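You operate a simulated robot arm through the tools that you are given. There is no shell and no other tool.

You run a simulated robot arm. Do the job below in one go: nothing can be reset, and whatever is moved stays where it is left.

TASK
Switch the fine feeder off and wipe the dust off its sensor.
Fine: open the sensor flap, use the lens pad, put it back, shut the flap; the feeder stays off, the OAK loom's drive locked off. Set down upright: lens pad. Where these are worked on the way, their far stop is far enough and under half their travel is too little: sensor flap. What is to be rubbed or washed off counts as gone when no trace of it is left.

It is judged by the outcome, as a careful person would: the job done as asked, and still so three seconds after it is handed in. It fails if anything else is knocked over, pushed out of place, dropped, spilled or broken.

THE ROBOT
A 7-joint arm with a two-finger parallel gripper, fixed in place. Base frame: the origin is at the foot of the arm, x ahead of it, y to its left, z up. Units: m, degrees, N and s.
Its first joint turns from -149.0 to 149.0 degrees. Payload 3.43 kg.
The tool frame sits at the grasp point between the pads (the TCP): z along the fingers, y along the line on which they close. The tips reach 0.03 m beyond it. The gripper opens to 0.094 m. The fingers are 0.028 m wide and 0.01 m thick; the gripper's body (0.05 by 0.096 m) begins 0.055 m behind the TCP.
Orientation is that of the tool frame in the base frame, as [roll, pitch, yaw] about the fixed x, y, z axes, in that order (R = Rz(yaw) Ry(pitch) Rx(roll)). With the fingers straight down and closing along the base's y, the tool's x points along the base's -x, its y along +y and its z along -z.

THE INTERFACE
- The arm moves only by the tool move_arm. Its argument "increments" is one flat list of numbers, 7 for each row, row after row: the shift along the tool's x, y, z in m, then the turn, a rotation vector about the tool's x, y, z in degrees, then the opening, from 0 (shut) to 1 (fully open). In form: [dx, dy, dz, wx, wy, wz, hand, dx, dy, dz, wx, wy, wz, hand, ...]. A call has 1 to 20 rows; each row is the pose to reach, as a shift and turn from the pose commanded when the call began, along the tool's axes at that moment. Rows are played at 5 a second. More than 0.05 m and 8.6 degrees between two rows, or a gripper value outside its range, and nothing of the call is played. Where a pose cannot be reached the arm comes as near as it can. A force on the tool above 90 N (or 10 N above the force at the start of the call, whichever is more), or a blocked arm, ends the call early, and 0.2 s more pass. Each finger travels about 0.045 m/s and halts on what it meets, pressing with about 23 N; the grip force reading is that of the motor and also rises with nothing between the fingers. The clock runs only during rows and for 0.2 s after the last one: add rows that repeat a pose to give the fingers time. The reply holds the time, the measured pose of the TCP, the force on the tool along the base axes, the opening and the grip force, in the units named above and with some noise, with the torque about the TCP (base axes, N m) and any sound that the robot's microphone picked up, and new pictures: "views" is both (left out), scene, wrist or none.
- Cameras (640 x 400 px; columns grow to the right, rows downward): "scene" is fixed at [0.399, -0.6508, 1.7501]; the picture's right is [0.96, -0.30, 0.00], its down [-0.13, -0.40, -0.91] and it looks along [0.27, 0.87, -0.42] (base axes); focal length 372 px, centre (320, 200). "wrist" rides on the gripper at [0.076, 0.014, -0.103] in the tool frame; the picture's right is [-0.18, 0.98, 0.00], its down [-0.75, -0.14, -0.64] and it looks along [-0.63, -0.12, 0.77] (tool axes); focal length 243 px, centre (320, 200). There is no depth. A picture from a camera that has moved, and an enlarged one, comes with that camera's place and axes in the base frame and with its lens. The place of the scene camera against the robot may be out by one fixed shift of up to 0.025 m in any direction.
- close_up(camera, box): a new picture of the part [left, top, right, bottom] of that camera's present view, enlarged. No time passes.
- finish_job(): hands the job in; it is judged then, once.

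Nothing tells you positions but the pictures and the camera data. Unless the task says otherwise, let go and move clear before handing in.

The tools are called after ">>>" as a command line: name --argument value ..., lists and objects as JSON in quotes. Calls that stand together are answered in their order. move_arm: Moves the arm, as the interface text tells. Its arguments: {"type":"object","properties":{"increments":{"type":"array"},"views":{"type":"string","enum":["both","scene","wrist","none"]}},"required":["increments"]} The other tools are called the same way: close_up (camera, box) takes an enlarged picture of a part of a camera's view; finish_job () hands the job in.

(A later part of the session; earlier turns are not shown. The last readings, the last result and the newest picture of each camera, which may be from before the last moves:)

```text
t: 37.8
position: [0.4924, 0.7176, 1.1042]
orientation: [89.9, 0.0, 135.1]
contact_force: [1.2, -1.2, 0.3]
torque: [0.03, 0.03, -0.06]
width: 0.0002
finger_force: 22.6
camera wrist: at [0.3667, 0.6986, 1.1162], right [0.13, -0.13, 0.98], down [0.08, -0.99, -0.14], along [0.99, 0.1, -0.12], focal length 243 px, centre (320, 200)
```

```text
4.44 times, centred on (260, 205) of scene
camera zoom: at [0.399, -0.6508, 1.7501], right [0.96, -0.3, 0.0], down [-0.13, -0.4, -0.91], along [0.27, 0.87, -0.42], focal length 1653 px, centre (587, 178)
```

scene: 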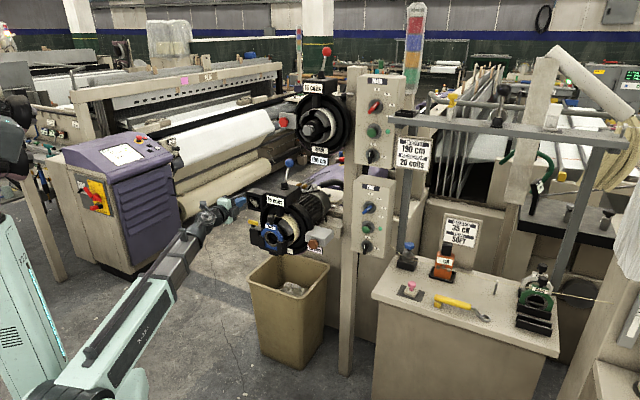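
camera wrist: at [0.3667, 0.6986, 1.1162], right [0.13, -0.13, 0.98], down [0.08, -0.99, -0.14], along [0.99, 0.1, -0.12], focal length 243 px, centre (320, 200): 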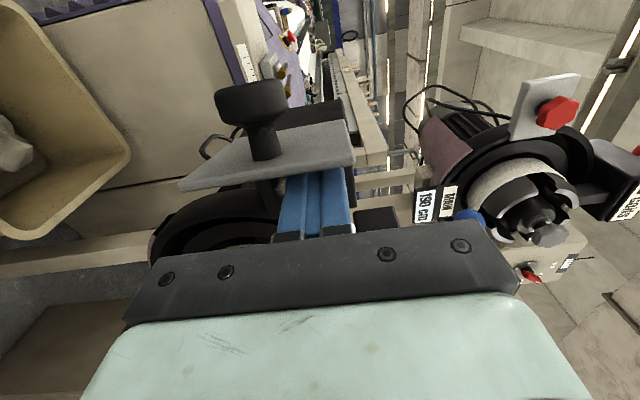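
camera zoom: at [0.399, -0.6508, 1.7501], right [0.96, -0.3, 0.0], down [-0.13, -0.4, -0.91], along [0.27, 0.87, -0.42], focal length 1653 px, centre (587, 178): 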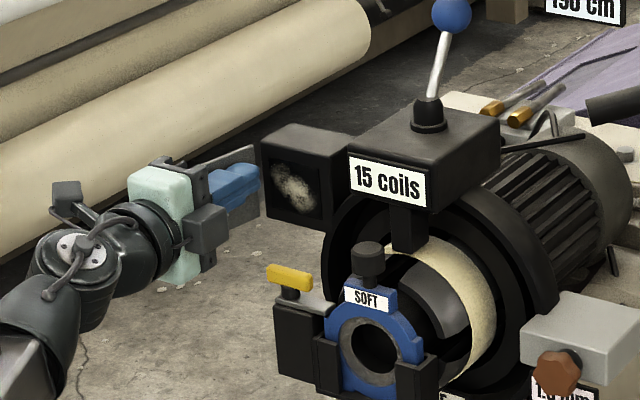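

The flap is near 90° with no resistance; pushing further to its stop.

>>> move_arm --increments '[0.012, 0, 0, 0, 0, 0, 0, 0.024, 0, 0, 0, 0, 0, 0, 0.036, 0, 0, 0, 0, 0, 0, 0.045, 0, 0, 0, 0, 0, 0]' --views "both"

>>> close_up --camera "scene" --box '[200, 160, 320, 250]'

```text
t: 38.5
position: [0.4868, 0.721, 1.1037]
orientation: [90.5, 0.2, 132.3]
contact_force: [17.8, -19.8, 8.4]
torque: [0.25, -0.14, -0.81]
width: 0.0
finger_force: 23.0
stopped in row 3: the force on the tool passed its limit at 100 N (the readings are from after the stop); the commanded pose is now the measured one
camera wrist: at [0.3611, 0.707, 1.1161], right [0.13, -0.13, 0.98], down [0.03, -0.99, -0.13], along [0.99, 0.05, -0.12], focal length 243 px, centre (320, 200)
```

scene: 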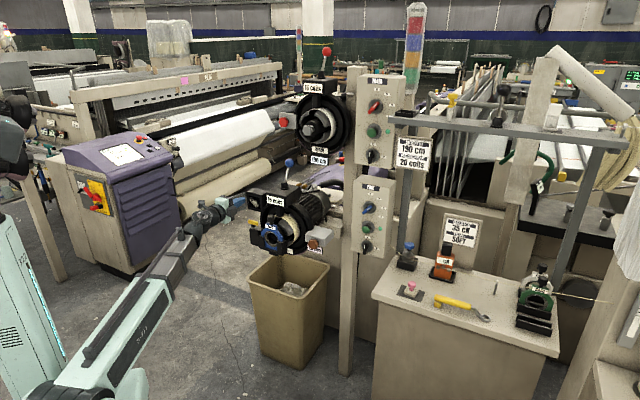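
wrist: 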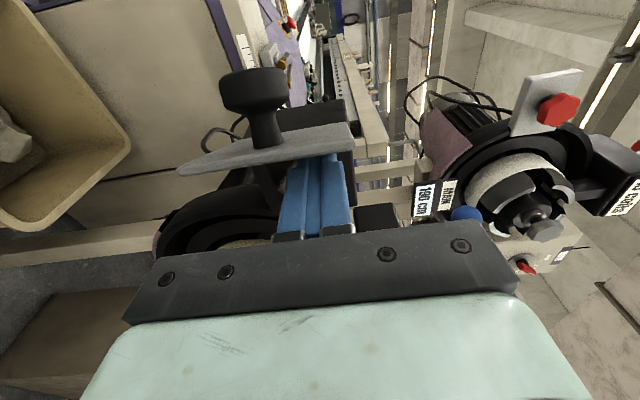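

```text
4.44 times, centred on (260, 205) of scene
camera zoom: at [0.399, -0.6508, 1.7501], right [0.96, -0.3, 0.0], down [-0.13, -0.4, -0.91], along [0.27, 0.87, -0.42], focal length 1653 px, centre (587, 178)
```

zoom: 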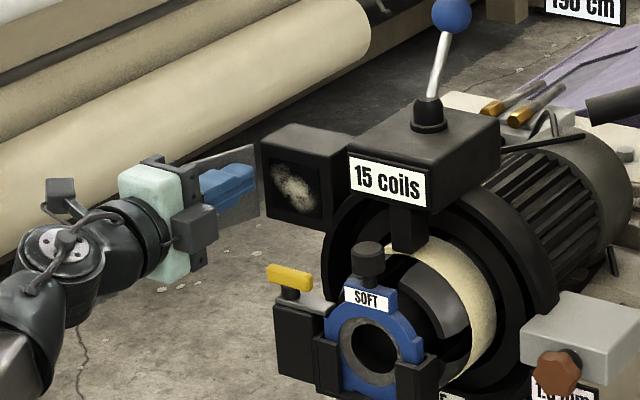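

The flap hit its stop at about 100° open. I'll back out, then test whether the wrist can roll far enough for the pick-and-wipe poses I'm planning.

>>> move_arm --increments '[-0.012, 0, -0.005, 0, 0, 0, 0, -0.02, 0, -0.03, 0, 0, 0, 0, -0.03, 0, -0.07, 0, 0, 0, 0, -0.045, 0.02, -0.1, 0, 0, 0, 0, -0.07, 0.05, -0.12, 0, 0, 8, 0, -0.09, 0.08, -0.12, 0, 0, 16, 0.2, -0.1, 0.1, -0.12, 0, 0, 24, 0.4, -0.1, 0.12, -0.11, 0, 0, 32, 0.5, -0.1, 0.13, -0.1, 0, 0, 40, 0.5, -0.1, 0.14, -0.1, 0, 0, 48, 0.5, -0.1, 0.14, -0.1, 0, 0, 56, 0.5, -0.1, 0.14, -0.1, 0, 0, 64, 0.5, -0.1, 0.14, -0.1, 0, 0, 72, 0.5, -0.1, 0.14, -0.1, 0, 0, 80, 0.5, -0.1, 0.14, -0.1, 0, 0, 88, 0.5]' --views "both"

>>> close_up --camera "scene" --box '[200, 160, 320, 250]'

```text
t: 41.6
position: [0.5431, 0.5332, 1.2417]
orientation: [88.3, -86.1, 140.4]
contact_force: [-0.2, -0.5, 0.0]
torque: [0.02, -0.04, -0.01]
width: 0.047
finger_force: 0.2
out of reach, approached as far as the arm can: row 12, 13, 14, 15
camera wrist: at [0.4823, 0.45, 1.3165], right [0.74, -0.66, -0.12], down [-0.49, -0.42, -0.76], along [0.45, 0.62, -0.64], focal length 243 px, centre (320, 200)
```

scene: 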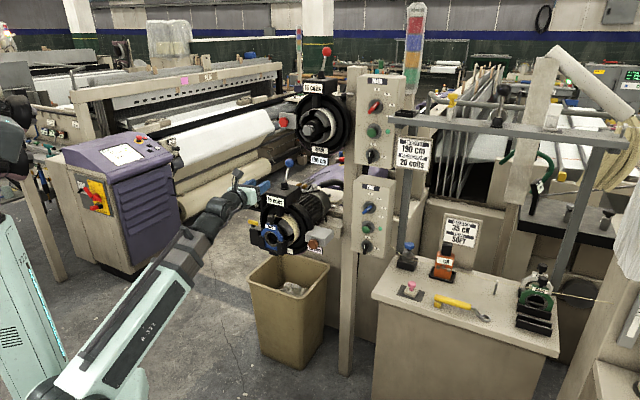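
wrist: 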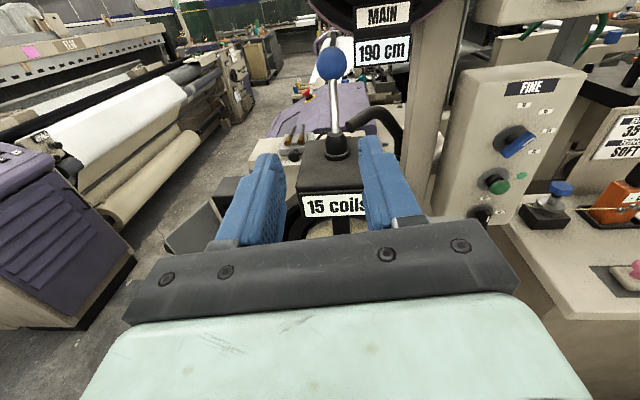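

```text
4.44 times, centred on (260, 205) of scene
camera zoom: at [0.399, -0.6508, 1.7501], right [0.96, -0.3, 0.0], down [-0.13, -0.4, -0.91], along [0.27, 0.87, -0.42], focal length 1653 px, centre (587, 178)
```

zoom: 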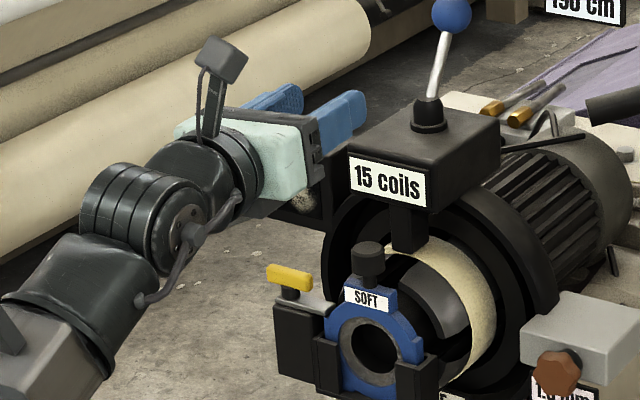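

The near-180° roll works (camera on top, upright view). Testing a 30° downward pitch in front of the sensor, clear of everything.

>>> move_arm --increments '[0, -0.03, -0.01, 0, -6, 0, 0.5, 0, -0.065, -0.015, 0, -12, 0, 0.5, 0, -0.1, -0.02, 0, -18, 0, 0.5, -0.01, -0.135, -0.02, 0, -24, 0, 0.5, -0.02, -0.135, -0.02, 0, -30, 0, 0.5]' --views "both"

>>> close_up --camera "wrist" --box '[200, 0, 440, 240]'

```text
t: 42.9
position: [0.5067, 0.5552, 1.2123]
orientation: [168.5, -59.4, 64.4]
contact_force: [-0.1, -1.1, 0.4]
torque: [0.03, 0.02, -0.01]
width: 0.0469
finger_force: 0.0
out of reach, approached as far as the arm can: row 1, 2, 3, 4, 5
camera wrist: at [0.4793, 0.5122, 1.3271], right [0.76, -0.65, -0.06], down [-0.63, -0.7, -0.34], along [0.18, 0.3, -0.94], focal length 243 px, centre (320, 200)
```

scene: 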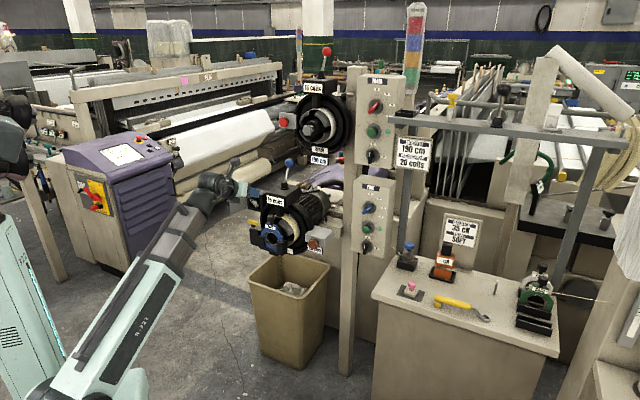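
wrist: 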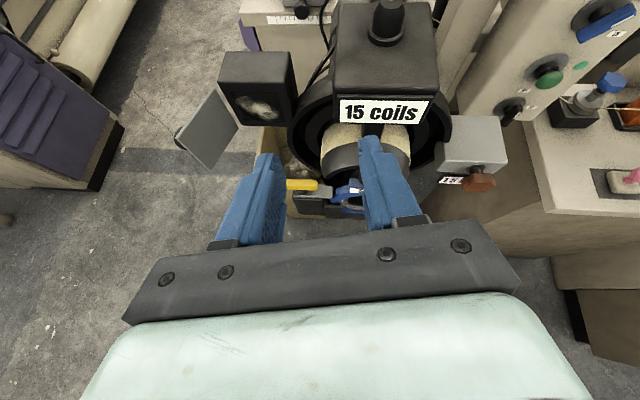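

```text
1.67 times, centred on (320, 120) of wrist
camera zoom: at [0.4793, 0.5122, 1.3271], right [0.76, -0.65, -0.06], down [-0.63, -0.7, -0.34], along [0.18, 0.3, -0.94], focal length 404 px, centre (320, 333)
```

zoom: 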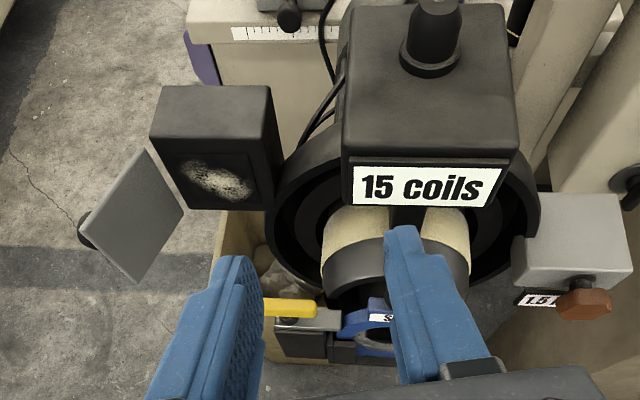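

>>> close_up --camera "wrist" --box '[170, 40, 320, 140]'

>>> close_up --camera "scene" --box '[230, 175, 290, 225]'

>>> close_up --camera "scene" --box '[390, 265, 440, 310]'

>>> close_up --camera "wrist" --box '[540, 80, 640, 220]'

```text
4.00 times, centred on (245, 90) of wrist
camera zoom: at [0.4793, 0.5122, 1.3271], right [0.76, -0.65, -0.06], down [-0.63, -0.7, -0.34], along [0.18, 0.3, -0.94], focal length 970 px, centre (620, 640)
```

zoom: 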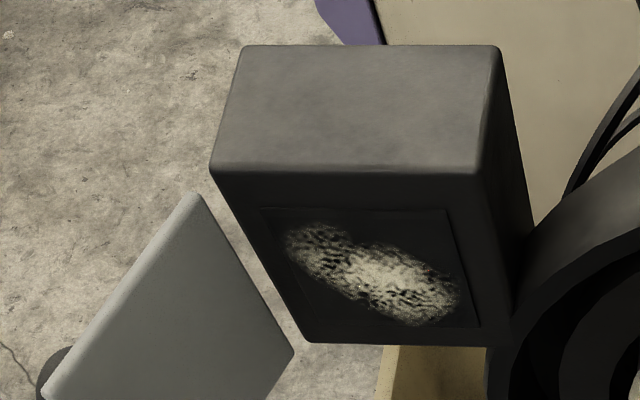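

```text
8.00 times, centred on (260, 200) of scene
camera zoom: at [0.399, -0.6508, 1.7501], right [0.96, -0.3, 0.0], down [-0.13, -0.4, -0.91], along [0.27, 0.87, -0.42], focal length 2975 px, centre (800, 200)
```

zoom: 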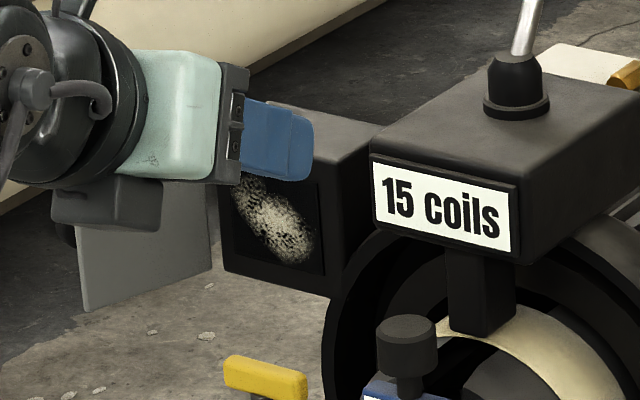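

```text
8.89 times, centred on (415, 288) of scene
camera zoom: at [0.399, -0.6508, 1.7501], right [0.96, -0.3, 0.0], down [-0.13, -0.4, -0.91], along [0.27, 0.87, -0.42], focal length 3306 px, centre (-524, -578)
```

zoom: 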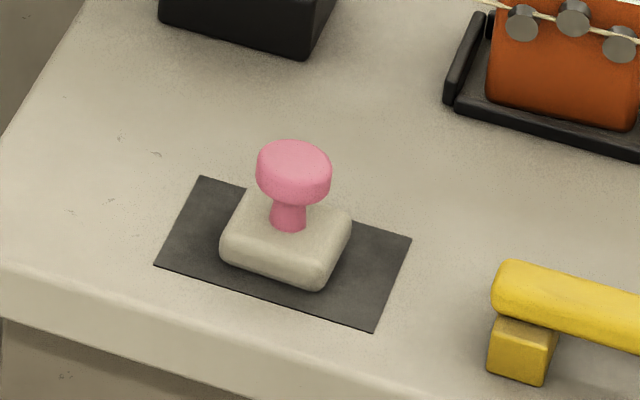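

```text
2.86 times, centred on (590, 150) of wrist
camera zoom: at [0.4793, 0.5122, 1.3271], right [0.76, -0.65, -0.06], down [-0.63, -0.7, -0.34], along [0.18, 0.3, -0.94], focal length 693 px, centre (-451, 343)
```

zoom: 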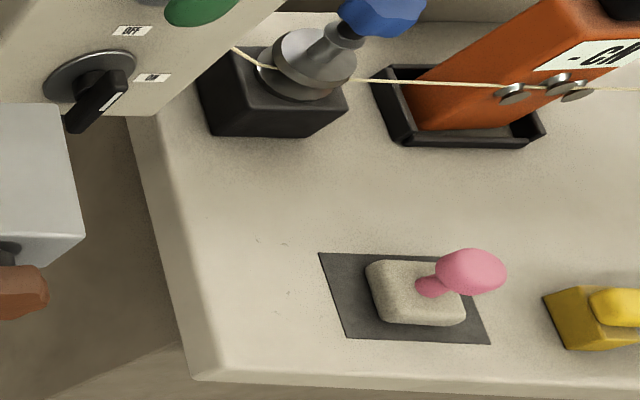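

The sensor's dust patch is centred near (0.551, 0.732, 1.085) on a flush window, and the pad's pink head is near (1.039, 0.293, 0.886). I'll carry this camera-up orientation to the bench, tilted 30° off vertical, and stop above the pad.

>>> move_arm --increments '[-0.009, 0.0421, -0.007, 0, 0, 0, 0.6, -0.0185, 0.0844, -0.0147, 0, 0, 0, 0.6, -0.0279, 0.1268, -0.0224, -0.22, -2.53, 0.91, 0.6, -0.0371, 0.1699, -0.0296, -0.44, -5.05, 1.82, 0.6, -0.0456, 0.213, -0.0314, -0.66, -7.58, 2.73, 0.6, -0.0566, 0.2557, -0.0317, -0.88, -10.1, 3.64, 0.6, -0.0674, 0.2993, -0.0315, -1.1, -12.63, 4.56, 0.6, -0.0825, 0.3424, -0.0288, -1.31, -15.15, 5.47, 0.6, -0.0994, 0.3758, -0.011, -1.53, -17.68, 6.38, 0.6, -0.1163, 0.4091, 0.0068, -1.75, -20.2, 7.29, 0.6, -0.1315, 0.4416, 0.0272, -1.97, -22.73, 8.2, 0.6, -0.1487, 0.4684, 0.0531, -2.19, -25.25, 9.11, 0.6, -0.1689, 0.4909, 0.083, -2.41, -27.78, 10.02, 0.6, -0.1881, 0.5121, 0.1142, -2.63, -30.3, 10.93, 0.6, -0.2073, 0.5312, 0.1451, -2.63, -30.3, 10.93, 0.6, -0.2257, 0.5504, 0.1756, -2.63, -30.3, 10.93, 0.6]' --views "both"

>>> close_up --camera "wrist" --box '[200, 60, 440, 240]'

>>> close_up --camera "scene" --box '[370, 220, 470, 310]'

```text
t: 46.2
position: [0.9962, 0.2468, 0.9843]
orientation: [-179.9, -30.1, 45.1]
contact_force: [-0.8, -0.3, 1.1]
torque: [-0.02, -0.01, -0.02]
width: 0.0567
finger_force: 0.1
camera wrist: at [1.0175, 0.2468, 1.1093], right [0.58, -0.81, -0.09], down [-0.79, -0.59, 0.18], along [-0.2, -0.03, -0.98], focal length 243 px, centre (320, 200)
```

scene: 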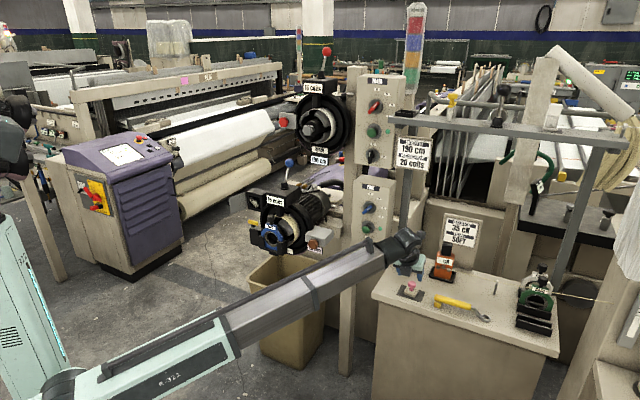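
wrist: 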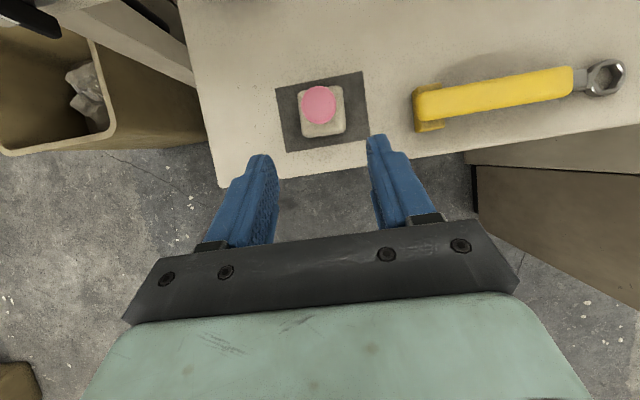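

```text
2.22 times, centred on (320, 150) of wrist
camera zoom: at [1.0175, 0.2468, 1.1093], right [0.58, -0.81, -0.09], down [-0.79, -0.59, 0.18], along [-0.2, -0.03, -0.98], focal length 539 px, centre (320, 311)
```

zoom: 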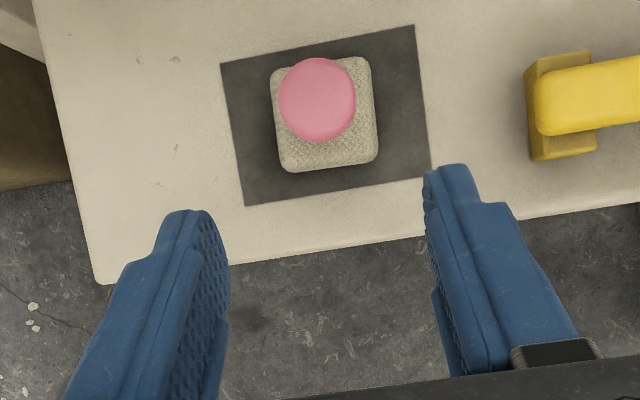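

```text
4.44 times, centred on (420, 265) of scene
camera zoom: at [0.399, -0.6508, 1.7501], right [0.96, -0.3, 0.0], down [-0.13, -0.4, -0.91], along [0.27, 0.87, -0.42], focal length 1653 px, centre (-124, -89)
```

zoom: 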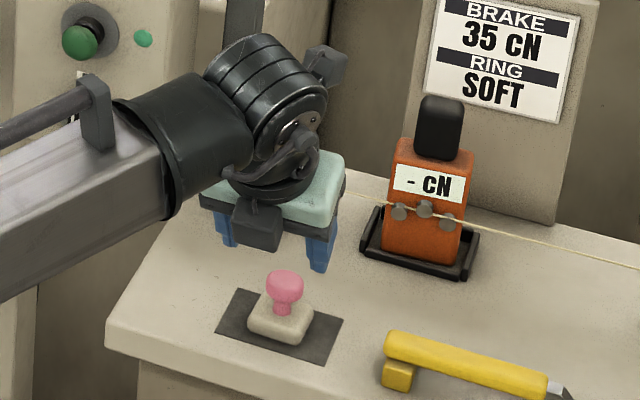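

Pad is a 43 mm square with a 29 mm head, centred near (1.040, 0.290). Descending along the tool axis onto the head.

>>> move_arm --increments '[0.002, 0, 0.03, 0, 0, 0, 0.6, 0.004, 0, 0.06, 0, 0, 0, 0.6, 0.0044, 0, 0.085, 0, 0, 0, 0.6]' --views "both"

>>> close_up --camera "wrist" --box '[200, 60, 440, 240]'

>>> close_up --camera "scene" --box '[370, 220, 470, 310]'

```text
t: 47.0
position: [1.0292, 0.2825, 0.9154]
orientation: [180.0, -30.3, 45.1]
contact_force: [1.1, -0.2, -0.2]
torque: [0.01, 0.02, -0.02]
width: 0.0563
finger_force: 0.0
camera wrist: at [1.0493, 0.2812, 1.0406], right [0.58, -0.81, -0.09], down [-0.79, -0.59, 0.17], along [-0.2, -0.03, -0.98], focal length 243 px, centre (320, 200)
```

scene: 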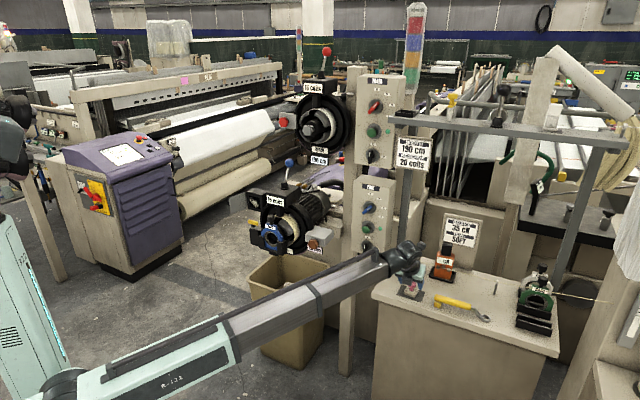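
wrist: 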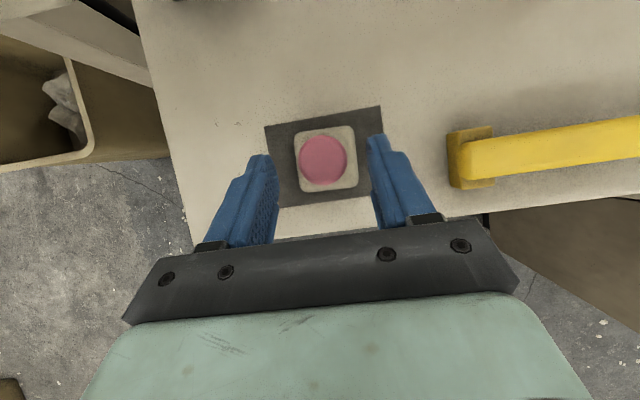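

```text
2.22 times, centred on (320, 150) of wrist
camera zoom: at [1.0493, 0.2812, 1.0406], right [0.58, -0.81, -0.09], down [-0.79, -0.59, 0.17], along [-0.2, -0.03, -0.98], focal length 539 px, centre (320, 311)
```

zoom: 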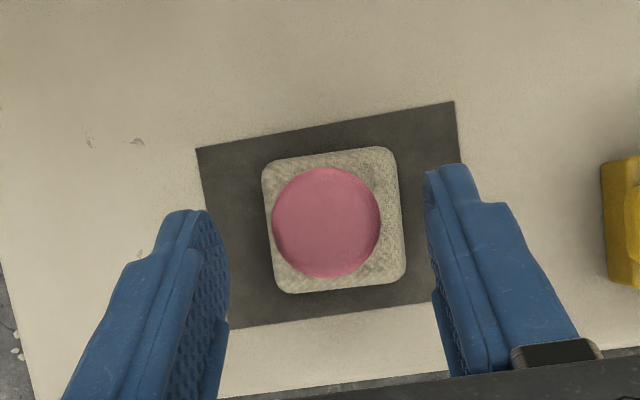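

```text
4.44 times, centred on (420, 265) of scene
camera zoom: at [0.399, -0.6508, 1.7501], right [0.96, -0.3, 0.0], down [-0.13, -0.4, -0.91], along [0.27, 0.87, -0.42], focal length 1653 px, centre (-124, -89)
```

zoom: 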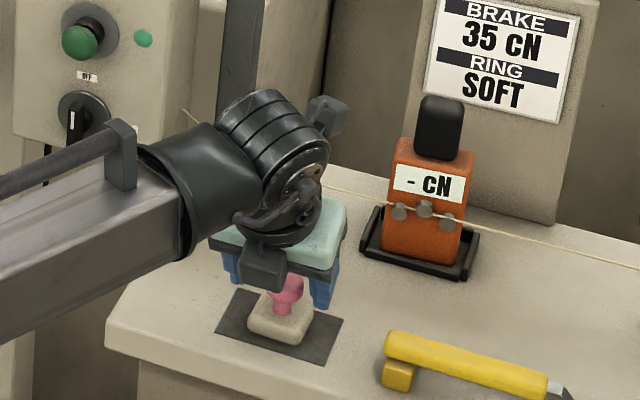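

>>> move_arm --increments '[-0.001, 0.001, 0.007, 0, 0, 0, 0.6, -0.002, 0.002, 0.0145, 0, 0, 0, 0.6, -0.002, 0.002, 0.0145, 0, 0, 0, 0.45, -0.002, 0.002, 0.0145, 0, 0, 0, 0.3, -0.002, 0.002, 0.0145, 0, 0, 0, 0.2, -0.002, 0.002, 0.0145, 0, 0, 0, 0.15, -0.002, 0.002, 0.0145, 0, 0, 0, 0.15]' --views "both"

>>> close_up --camera "wrist" --box '[200, 60, 440, 240]'

>>> close_up --camera "scene" --box '[385, 255, 445, 300]'

```text
t: 48.6
position: [1.036, 0.2855, 0.9009]
orientation: [180.0, -30.1, 45.1]
contact_force: [-0.1, -0.2, 0.9]
torque: [0.01, 0.0, 0.0]
width: 0.0285
finger_force: 22.9
camera wrist: at [1.0553, 0.2847, 1.0262], right [0.58, -0.81, -0.09], down [-0.79, -0.59, 0.18], along [-0.2, -0.03, -0.98], focal length 243 px, centre (320, 200)
```

scene: 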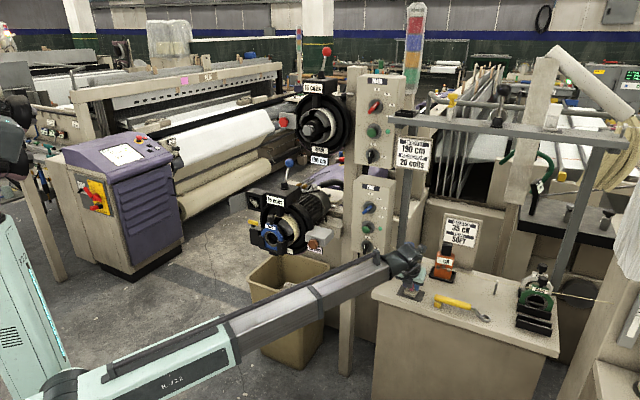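
wrist: 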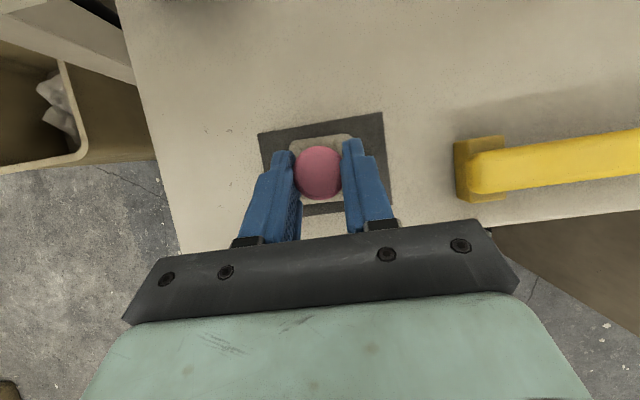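

```text
2.22 times, centred on (320, 150) of wrist
camera zoom: at [1.0553, 0.2847, 1.0262], right [0.58, -0.81, -0.09], down [-0.79, -0.59, 0.18], along [-0.2, -0.03, -0.98], focal length 539 px, centre (320, 311)
```

zoom: 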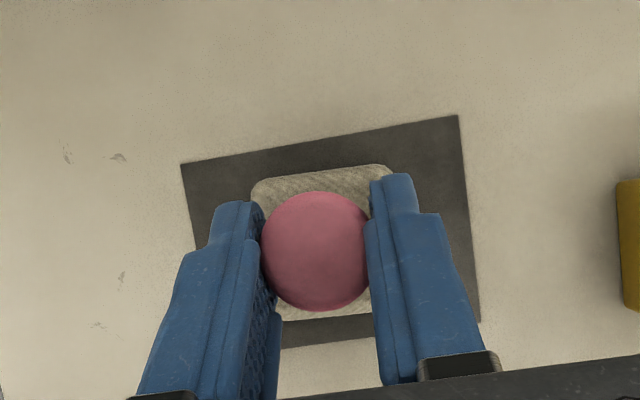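

```text
8.89 times, centred on (415, 278) of scene
camera zoom: at [0.399, -0.6508, 1.7501], right [0.96, -0.3, 0.0], down [-0.13, -0.4, -0.91], along [0.27, 0.87, -0.42], focal length 3306 px, centre (-524, -489)
```

zoom: 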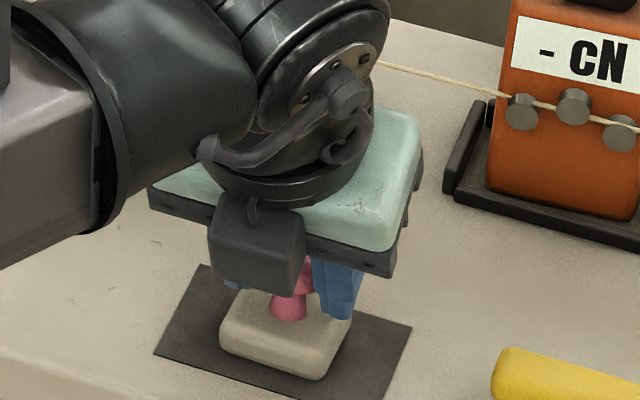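

The pad is gripped (28.5 mm). Lifting it straight up and drawing back from the bench.

>>> move_arm --increments '[0.015, 0, -0.026, 0, 0, 0, 0, 0.035, 0, -0.0606, 0, 0, 0, 0, 0.0489, -0.0071, -0.0988, 0, 0, 0, 0, 0.0455, -0.0283, -0.1354, 0, 0, 0, 0, 0.0391, -0.053, -0.1737, 0, 0, 0, 0, 0.0271, -0.0813, -0.2095, 0, 0, 0, 0, 0.0126, -0.1096, -0.241, 0, 0, 0, 0, 0.0012, -0.1414, -0.2707, 0, 0, 0, 0, -0.0106, -0.1771, -0.2948, 0, 0, 0, 0]' --views "both"

>>> close_up --camera "wrist" --box '[200, 60, 440, 240]'

>>> close_up --camera "scene" --box '[310, 190, 430, 300]'

```text
t: 50.6
position: [0.7995, 0.2963, 1.1475]
orientation: [-180.0, -30.3, 45.0]
contact_force: [0.6, 0.5, -0.3]
torque: [-0.01, 0.02, 0.02]
width: 0.0281
finger_force: 23.2
camera wrist: at [0.8201, 0.295, 1.2724], right [0.58, -0.81, -0.09], down [-0.79, -0.59, 0.18], along [-0.2, -0.03, -0.98], focal length 243 px, centre (320, 200)
```

scene: 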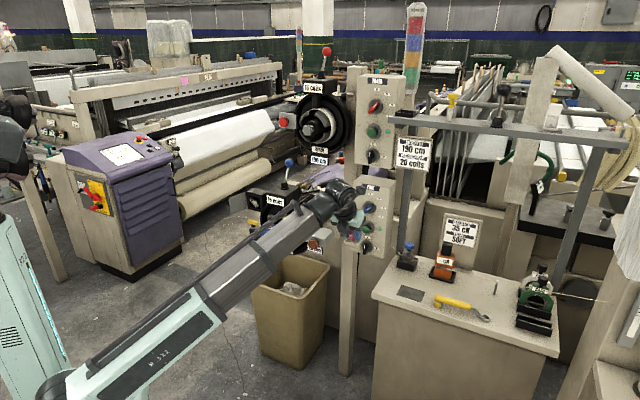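
wrist: 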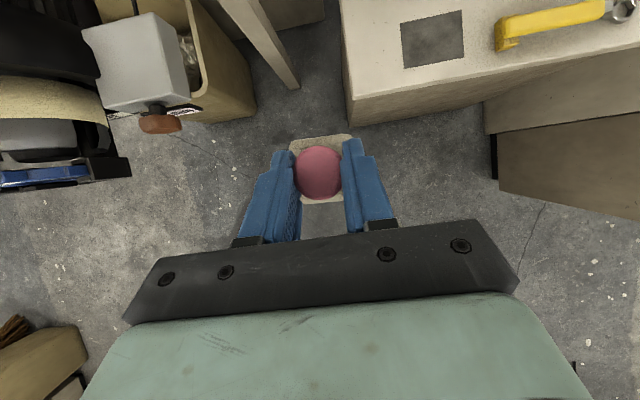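

```text
2.22 times, centred on (320, 150) of wrist
camera zoom: at [0.8201, 0.295, 1.2724], right [0.58, -0.81, -0.09], down [-0.79, -0.59, 0.18], along [-0.2, -0.03, -0.98], focal length 539 px, centre (320, 311)
```

zoom: 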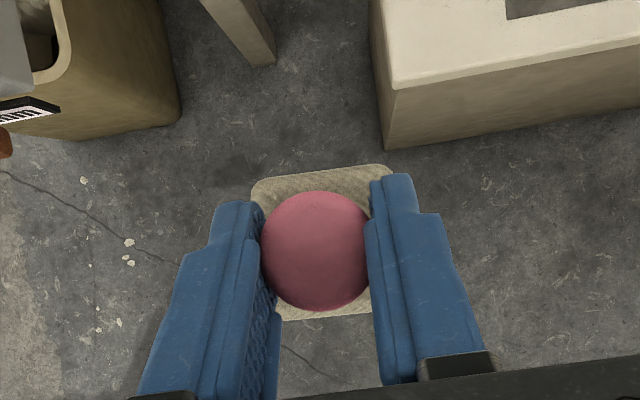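

```text
3.64 times, centred on (370, 245) of scene
camera zoom: at [0.399, -0.6508, 1.7501], right [0.96, -0.3, 0.0], down [-0.13, -0.4, -0.91], along [0.27, 0.87, -0.42], focal length 1352 px, centre (138, 36)
```

zoom: 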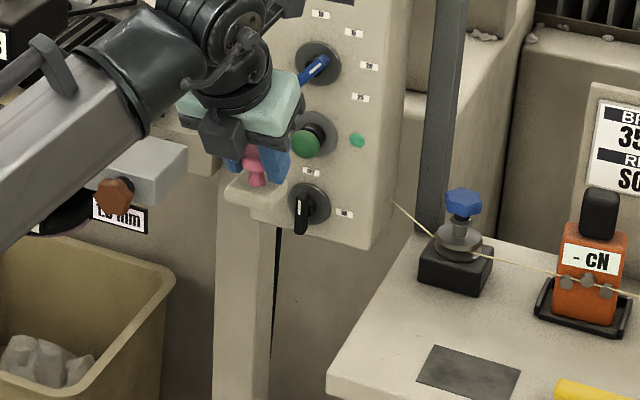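

The pad came up cleanly. Now unrolling the wrist while moving back in front of the feeder, in two stages.

>>> move_arm --increments '[-0.002, -0.0131, -0.0064, 0, 0, -8.18, 0, -0.0039, -0.0262, -0.0128, 0, 0, -16.36, 0, -0.0059, -0.0393, -0.0191, 0, 0, -24.55, 0, -0.0078, -0.0524, -0.0255, 0, 0, -32.73, 0, -0.0098, -0.0655, -0.0319, 0, 0, -40.91, 0, -0.0117, -0.0787, -0.0383, 0, 0, -49.09, 0, -0.0137, -0.0918, -0.0447, 0, 0, -57.27, 0, -0.0156, -0.1049, -0.0511, 0, 0, -65.45, 0, -0.0176, -0.118, -0.0574, 0, 0, -73.64, 0, -0.0195, -0.1311, -0.0638, 0, 0, -81.82, 0, -0.0215, -0.1442, -0.0702, 0, 0, -90, 0]' --views "none"

```text
t: 53.0
position: [0.6584, 0.3616, 1.1983]
orientation: [149.8, 0.1, 135.2]
contact_force: [0.2, -0.9, -0.5]
torque: [-0.05, -0.02, -0.01]
width: 0.0281
finger_force: 23.3
```

>>> move_arm --increments '[0.0145, 0.0005, -0.0021, 0, 0, -8.18, 0, 0.0291, 0.001, -0.0041, 0, 0, -16.36, 0, 0.0436, 0.0015, -0.0062, 0, 0, -24.55, 0, 0.0581, 0.002, -0.0082, 0, 0, -32.73, 0, 0.0727, 0.0025, -0.0103, 0, 0, -40.91, 0, 0.0872, 0.0029, -0.0123, 0, 0, -49.09, 0, 0.1018, 0.0034, -0.0144, 0, 0, -57.27, 0, 0.1163, 0.0039, -0.0164, 0, 0, -65.45, 0, 0.1308, 0.0044, -0.0185, 0, 0, -73.64, 0, 0.1454, 0.0049, -0.0205, 0, 0, -81.82, 0, 0.1599, 0.0054, -0.0226, 0, 0, -90, 0]' --views "both"

```text
t: 55.5
position: [0.5402, 0.4701, 1.2214]
orientation: [-179.9, 30.1, -134.7]
contact_force: [0.2, -0.2, -0.7]
torque: [-0.02, 0.03, 0.0]
width: 0.028
finger_force: 23.1
camera wrist: at [0.4475, 0.3963, 1.2701], right [-0.59, 0.81, 0.09], down [0.33, 0.13, 0.93], along [0.74, 0.58, -0.34], focal length 243 px, centre (320, 200)
```

scene: 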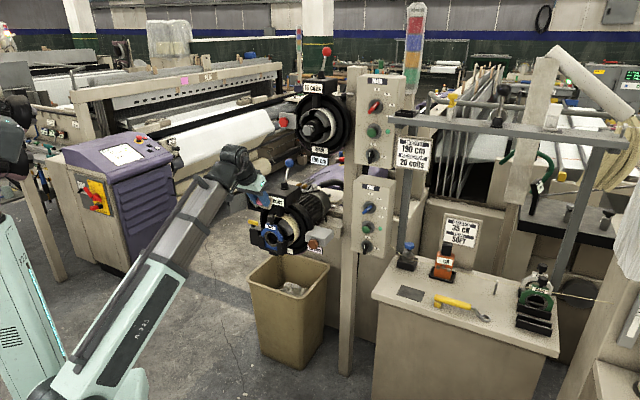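
wrist: 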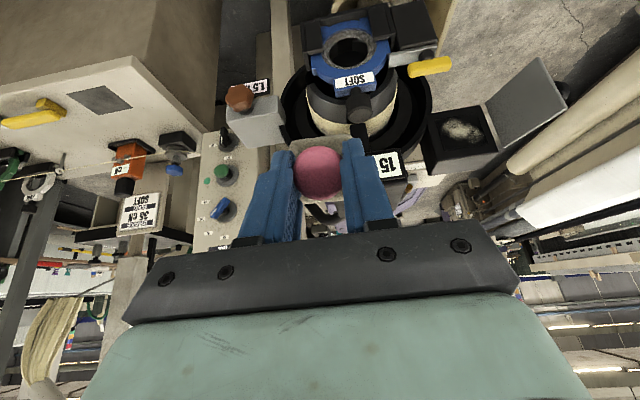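

The pad is held and the dusty sensor with the open flap is in view. Moving left in front of it while pitching so the pad faces the window.

>>> move_arm --increments '[-0.0052, 0.0355, 0.003, 0, -6, 0, 0, -0.0104, 0.071, 0.006, 0, -12, 0, 0, -0.0156, 0.1065, 0.009, 0, -18, 0, 0, -0.0208, 0.142, 0.012, 0, -24, 0, 0, -0.026, 0.1776, 0.015, 0, -30, 0, 0]' --views "both"

>>> close_up --camera "scene" --box '[200, 160, 320, 250]'

```text
t: 56.6
position: [0.4343, 0.616, 1.2219]
orientation: [179.9, 60.4, -134.9]
contact_force: [0.2, -0.1, -1.1]
torque: [-0.03, 0.01, 0.01]
width: 0.0284
finger_force: 22.9
camera wrist: at [0.3355, 0.5362, 1.2053], right [-0.63, 0.76, 0.16], down [-0.03, -0.23, 0.97], along [0.78, 0.61, 0.17], focal length 243 px, centre (320, 200)
```

scene: 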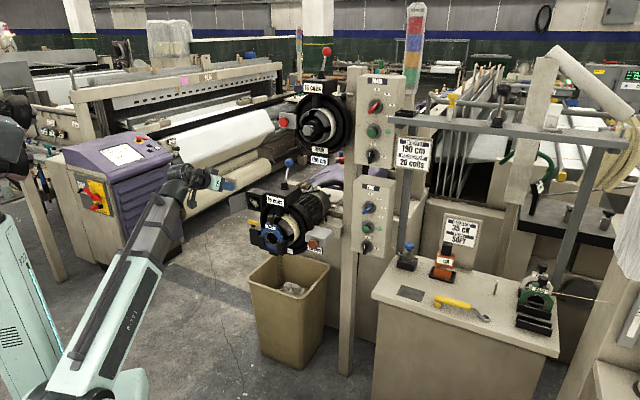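
wrist: 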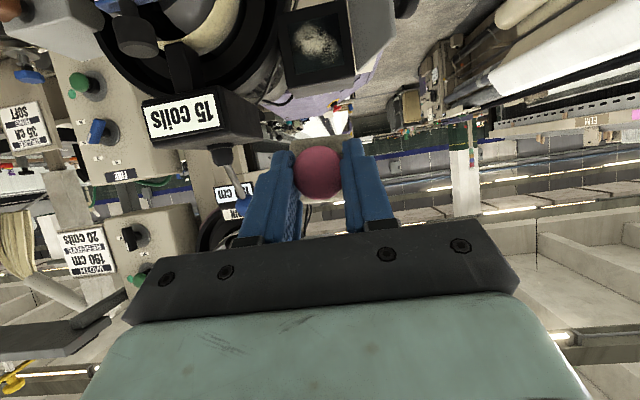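

```text
4.44 times, centred on (260, 205) of scene
camera zoom: at [0.399, -0.6508, 1.7501], right [0.96, -0.3, 0.0], down [-0.13, -0.4, -0.91], along [0.27, 0.87, -0.42], focal length 1653 px, centre (587, 178)
```

zoom: 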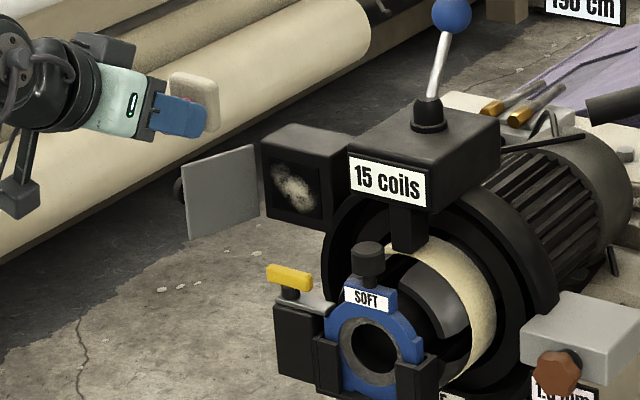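

The pad faces the window and is level with it in line; descending to the window height, then to a standoff.

>>> move_arm --increments '[0.0381, 0.0015, 0.022, 0, 0, 0, 0, 0.0762, 0.0015, 0.044, 0, 0, 0, 0, 0.1134, 0.0015, 0.0655, 0, 0, 0, 0, 0.0984, 0.0015, 0.0915, 0, 0, 0, 0, 0.0897, 0.0015, 0.1066, 0, 0, 0, 0]' --views "both"

>>> close_up --camera "scene" --box '[200, 160, 320, 250]'

>>> close_up --camera "wrist" --box '[200, 60, 440, 240]'

```text
t: 57.9
position: [0.4671, 0.6512, 1.0914]
orientation: [180.0, 60.3, -134.9]
contact_force: [0.0, -0.9, -0.4]
torque: [-0.04, 0.01, 0.01]
width: 0.0283
finger_force: 22.8
camera wrist: at [0.3693, 0.5714, 1.0734], right [-0.63, 0.76, 0.16], down [-0.03, -0.23, 0.97], along [0.78, 0.61, 0.17], focal length 243 px, centre (320, 200)
```

scene: 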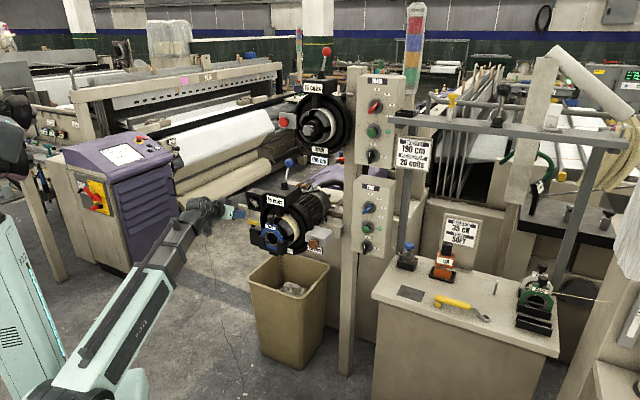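
wrist: 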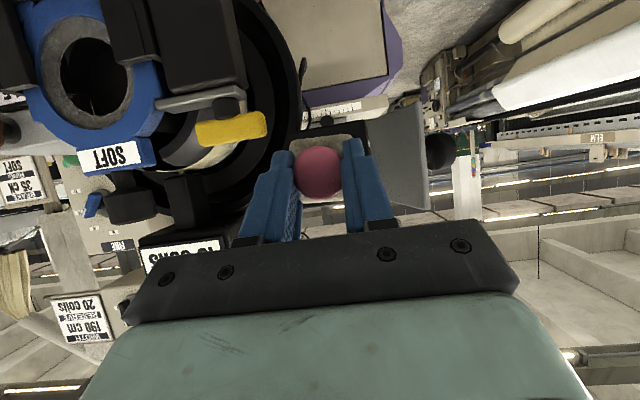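

```text
4.44 times, centred on (260, 205) of scene
camera zoom: at [0.399, -0.6508, 1.7501], right [0.96, -0.3, 0.0], down [-0.13, -0.4, -0.91], along [0.27, 0.87, -0.42], focal length 1653 px, centre (587, 178)
```

zoom: 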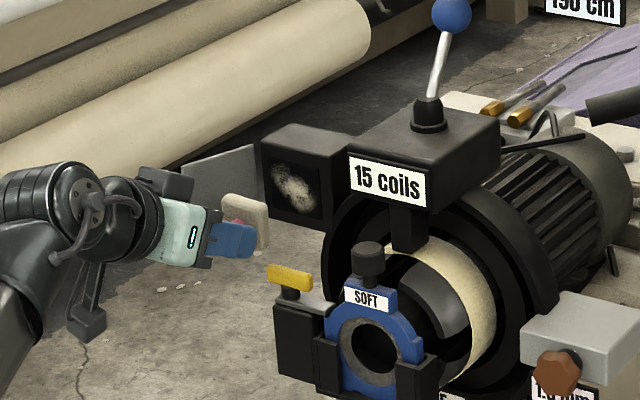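

```text
2.22 times, centred on (320, 150) of wrist
camera zoom: at [0.3693, 0.5714, 1.0734], right [-0.63, 0.76, 0.16], down [-0.03, -0.23, 0.97], along [0.78, 0.61, 0.17], focal length 539 px, centre (320, 311)
```

zoom: 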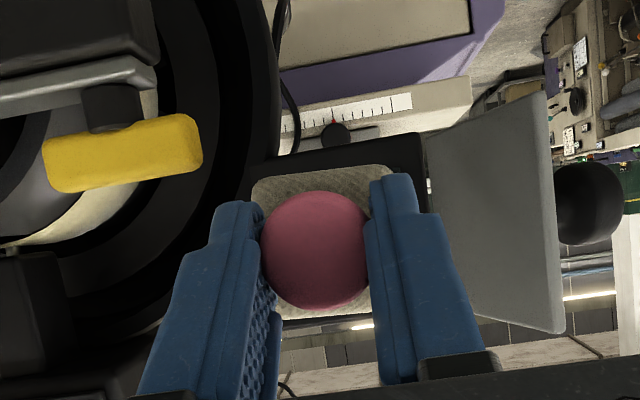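

>>> move_arm --increments '[-0.0144, 0, 0.0133, 0, 0, 0, 0, -0.0244, 0, 0.0306, 0, 0, 0, 0, -0.0294, 0, 0.0393, 0, 0, 0, 0]' --views "both"

>>> close_up --camera "scene" --box '[220, 170, 300, 235]'

>>> close_up --camera "wrist" --box '[200, 60, 440, 240]'

```text
t: 58.6
position: [0.503, 0.6843, 1.0961]
orientation: [179.9, 60.3, -135.1]
contact_force: [-0.6, -0.1, -0.7]
torque: [-0.04, -0.01, 0.01]
width: 0.0285
finger_force: 23.0
camera wrist: at [0.4042, 0.6057, 1.0794], right [-0.63, 0.76, 0.16], down [-0.03, -0.23, 0.97], along [0.78, 0.61, 0.17], focal length 243 px, centre (320, 200)
```

scene: 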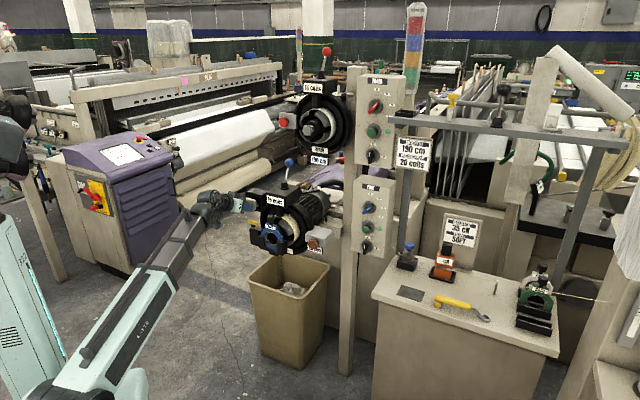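
wrist: 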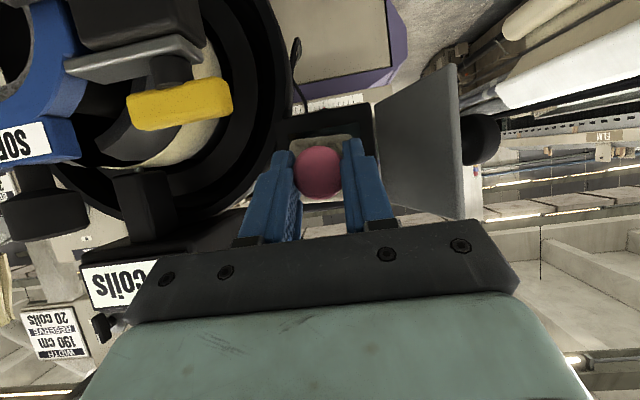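

```text
6.15 times, centred on (260, 202) of scene
camera zoom: at [0.399, -0.6508, 1.7501], right [0.96, -0.3, 0.0], down [-0.13, -0.4, -0.91], along [0.27, 0.87, -0.42], focal length 2289 px, centre (689, 185)
```

zoom: 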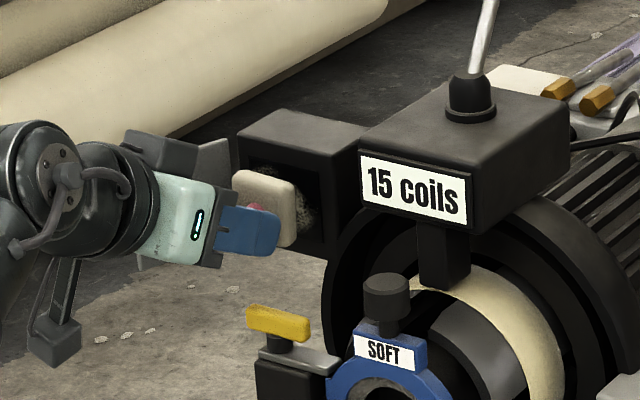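

```text
2.22 times, centred on (320, 150) of wrist
camera zoom: at [0.4042, 0.6057, 1.0794], right [-0.63, 0.76, 0.16], down [-0.03, -0.23, 0.97], along [0.78, 0.61, 0.17], focal length 539 px, centre (320, 311)
```

zoom: 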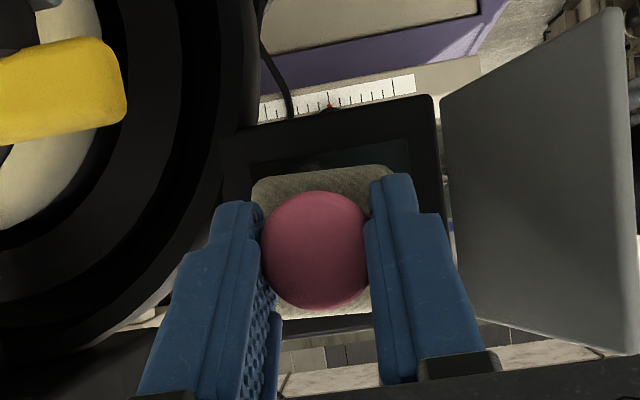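

>>> move_arm --increments '[-0.002, 0.002, 0.0035, 0, 0, 0, 0, -0.004, 0.002, 0.0069, 0, 0, 0, 0]' --views "none"

```text
t: 59.2
position: [0.5074, 0.6931, 1.0966]
orientation: [179.9, 60.2, -135.0]
contact_force: [-0.5, 0.7, 0.6]
torque: [-0.01, 0.02, 0.01]
width: 0.0283
finger_force: 22.8
```

>>> move_arm --increments '[-0.002, 0, 0.0035, 0, 0, 0, 0, -0.003, 0, 0.0052, 0, 0, 0, 0, -0.003, 0, 0.0052, 0, 0, 0, 0]' --views "both"

>>> close_up --camera "scene" --box '[220, 170, 300, 235]'

>>> close_up --camera "wrist" --box '[200, 60, 440, 240]'

```text
t: 60.0
position: [0.5117, 0.6966, 1.0972]
orientation: [180.0, 60.2, -135.0]
contact_force: [0.3, -0.2, -0.3]
torque: [0.03, 0.02, -0.03]
width: 0.0281
finger_force: 23.2
camera wrist: at [0.4127, 0.6167, 1.0795], right [-0.63, 0.76, 0.16], down [-0.03, -0.23, 0.97], along [0.78, 0.61, 0.17], focal length 243 px, centre (320, 200)
```

scene: 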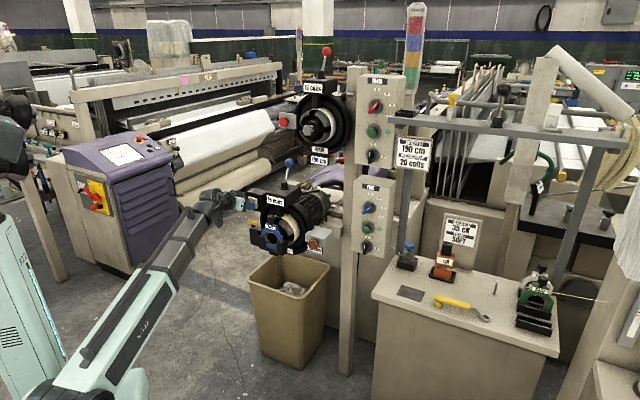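
wrist: 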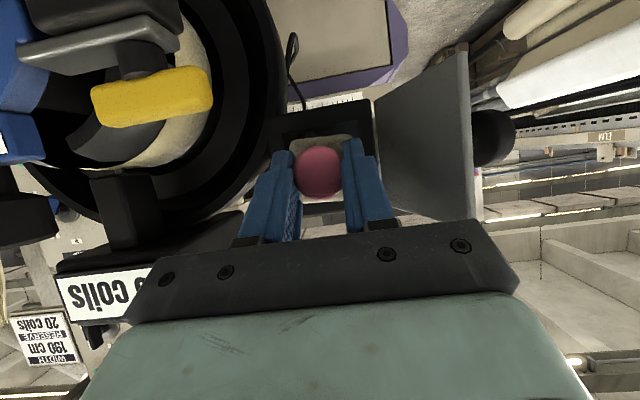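

```text
6.15 times, centred on (260, 202) of scene
camera zoom: at [0.399, -0.6508, 1.7501], right [0.96, -0.3, 0.0], down [-0.13, -0.4, -0.91], along [0.27, 0.87, -0.42], focal length 2289 px, centre (689, 185)
```

zoom: 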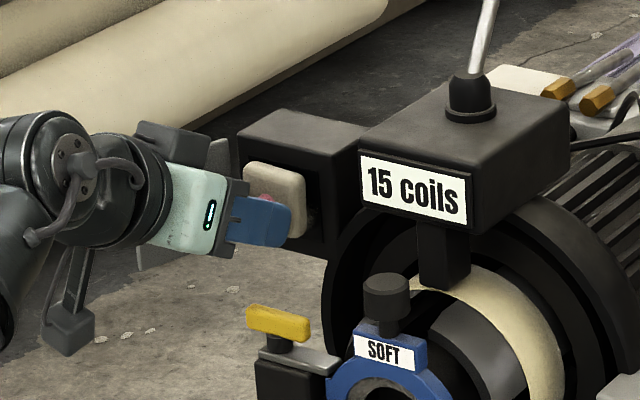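

```text
2.22 times, centred on (320, 150) of wrist
camera zoom: at [0.4127, 0.6167, 1.0795], right [-0.63, 0.76, 0.16], down [-0.03, -0.23, 0.97], along [0.78, 0.61, 0.17], focal length 539 px, centre (320, 311)
```

zoom: 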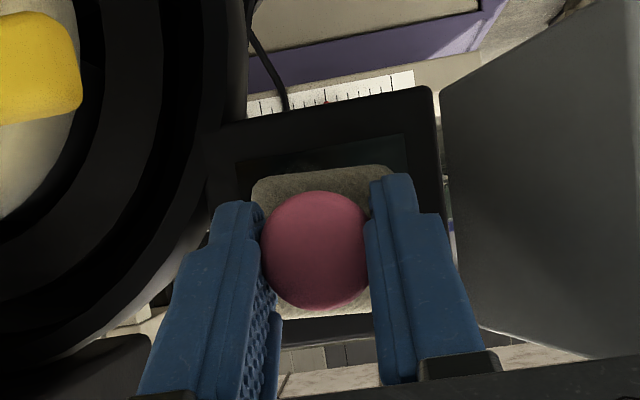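

>>> move_arm --increments '[-0.001, 0, 0.0017, 0, 0, 0, 0, -0.002, 0, 0.0035, 0, 0, 0, 0, -0.003, 0, 0.0052, 0, 0, 0, 0]' --views "none"

```text
t: 60.9
position: [0.5158, 0.6993, 1.0969]
orientation: [180.0, 60.2, -135.0]
contact_force: [-7.4, -6.3, -0.6]
torque: [-0.17, 0.17, 0.0]
width: 0.0281
finger_force: 23.1
```

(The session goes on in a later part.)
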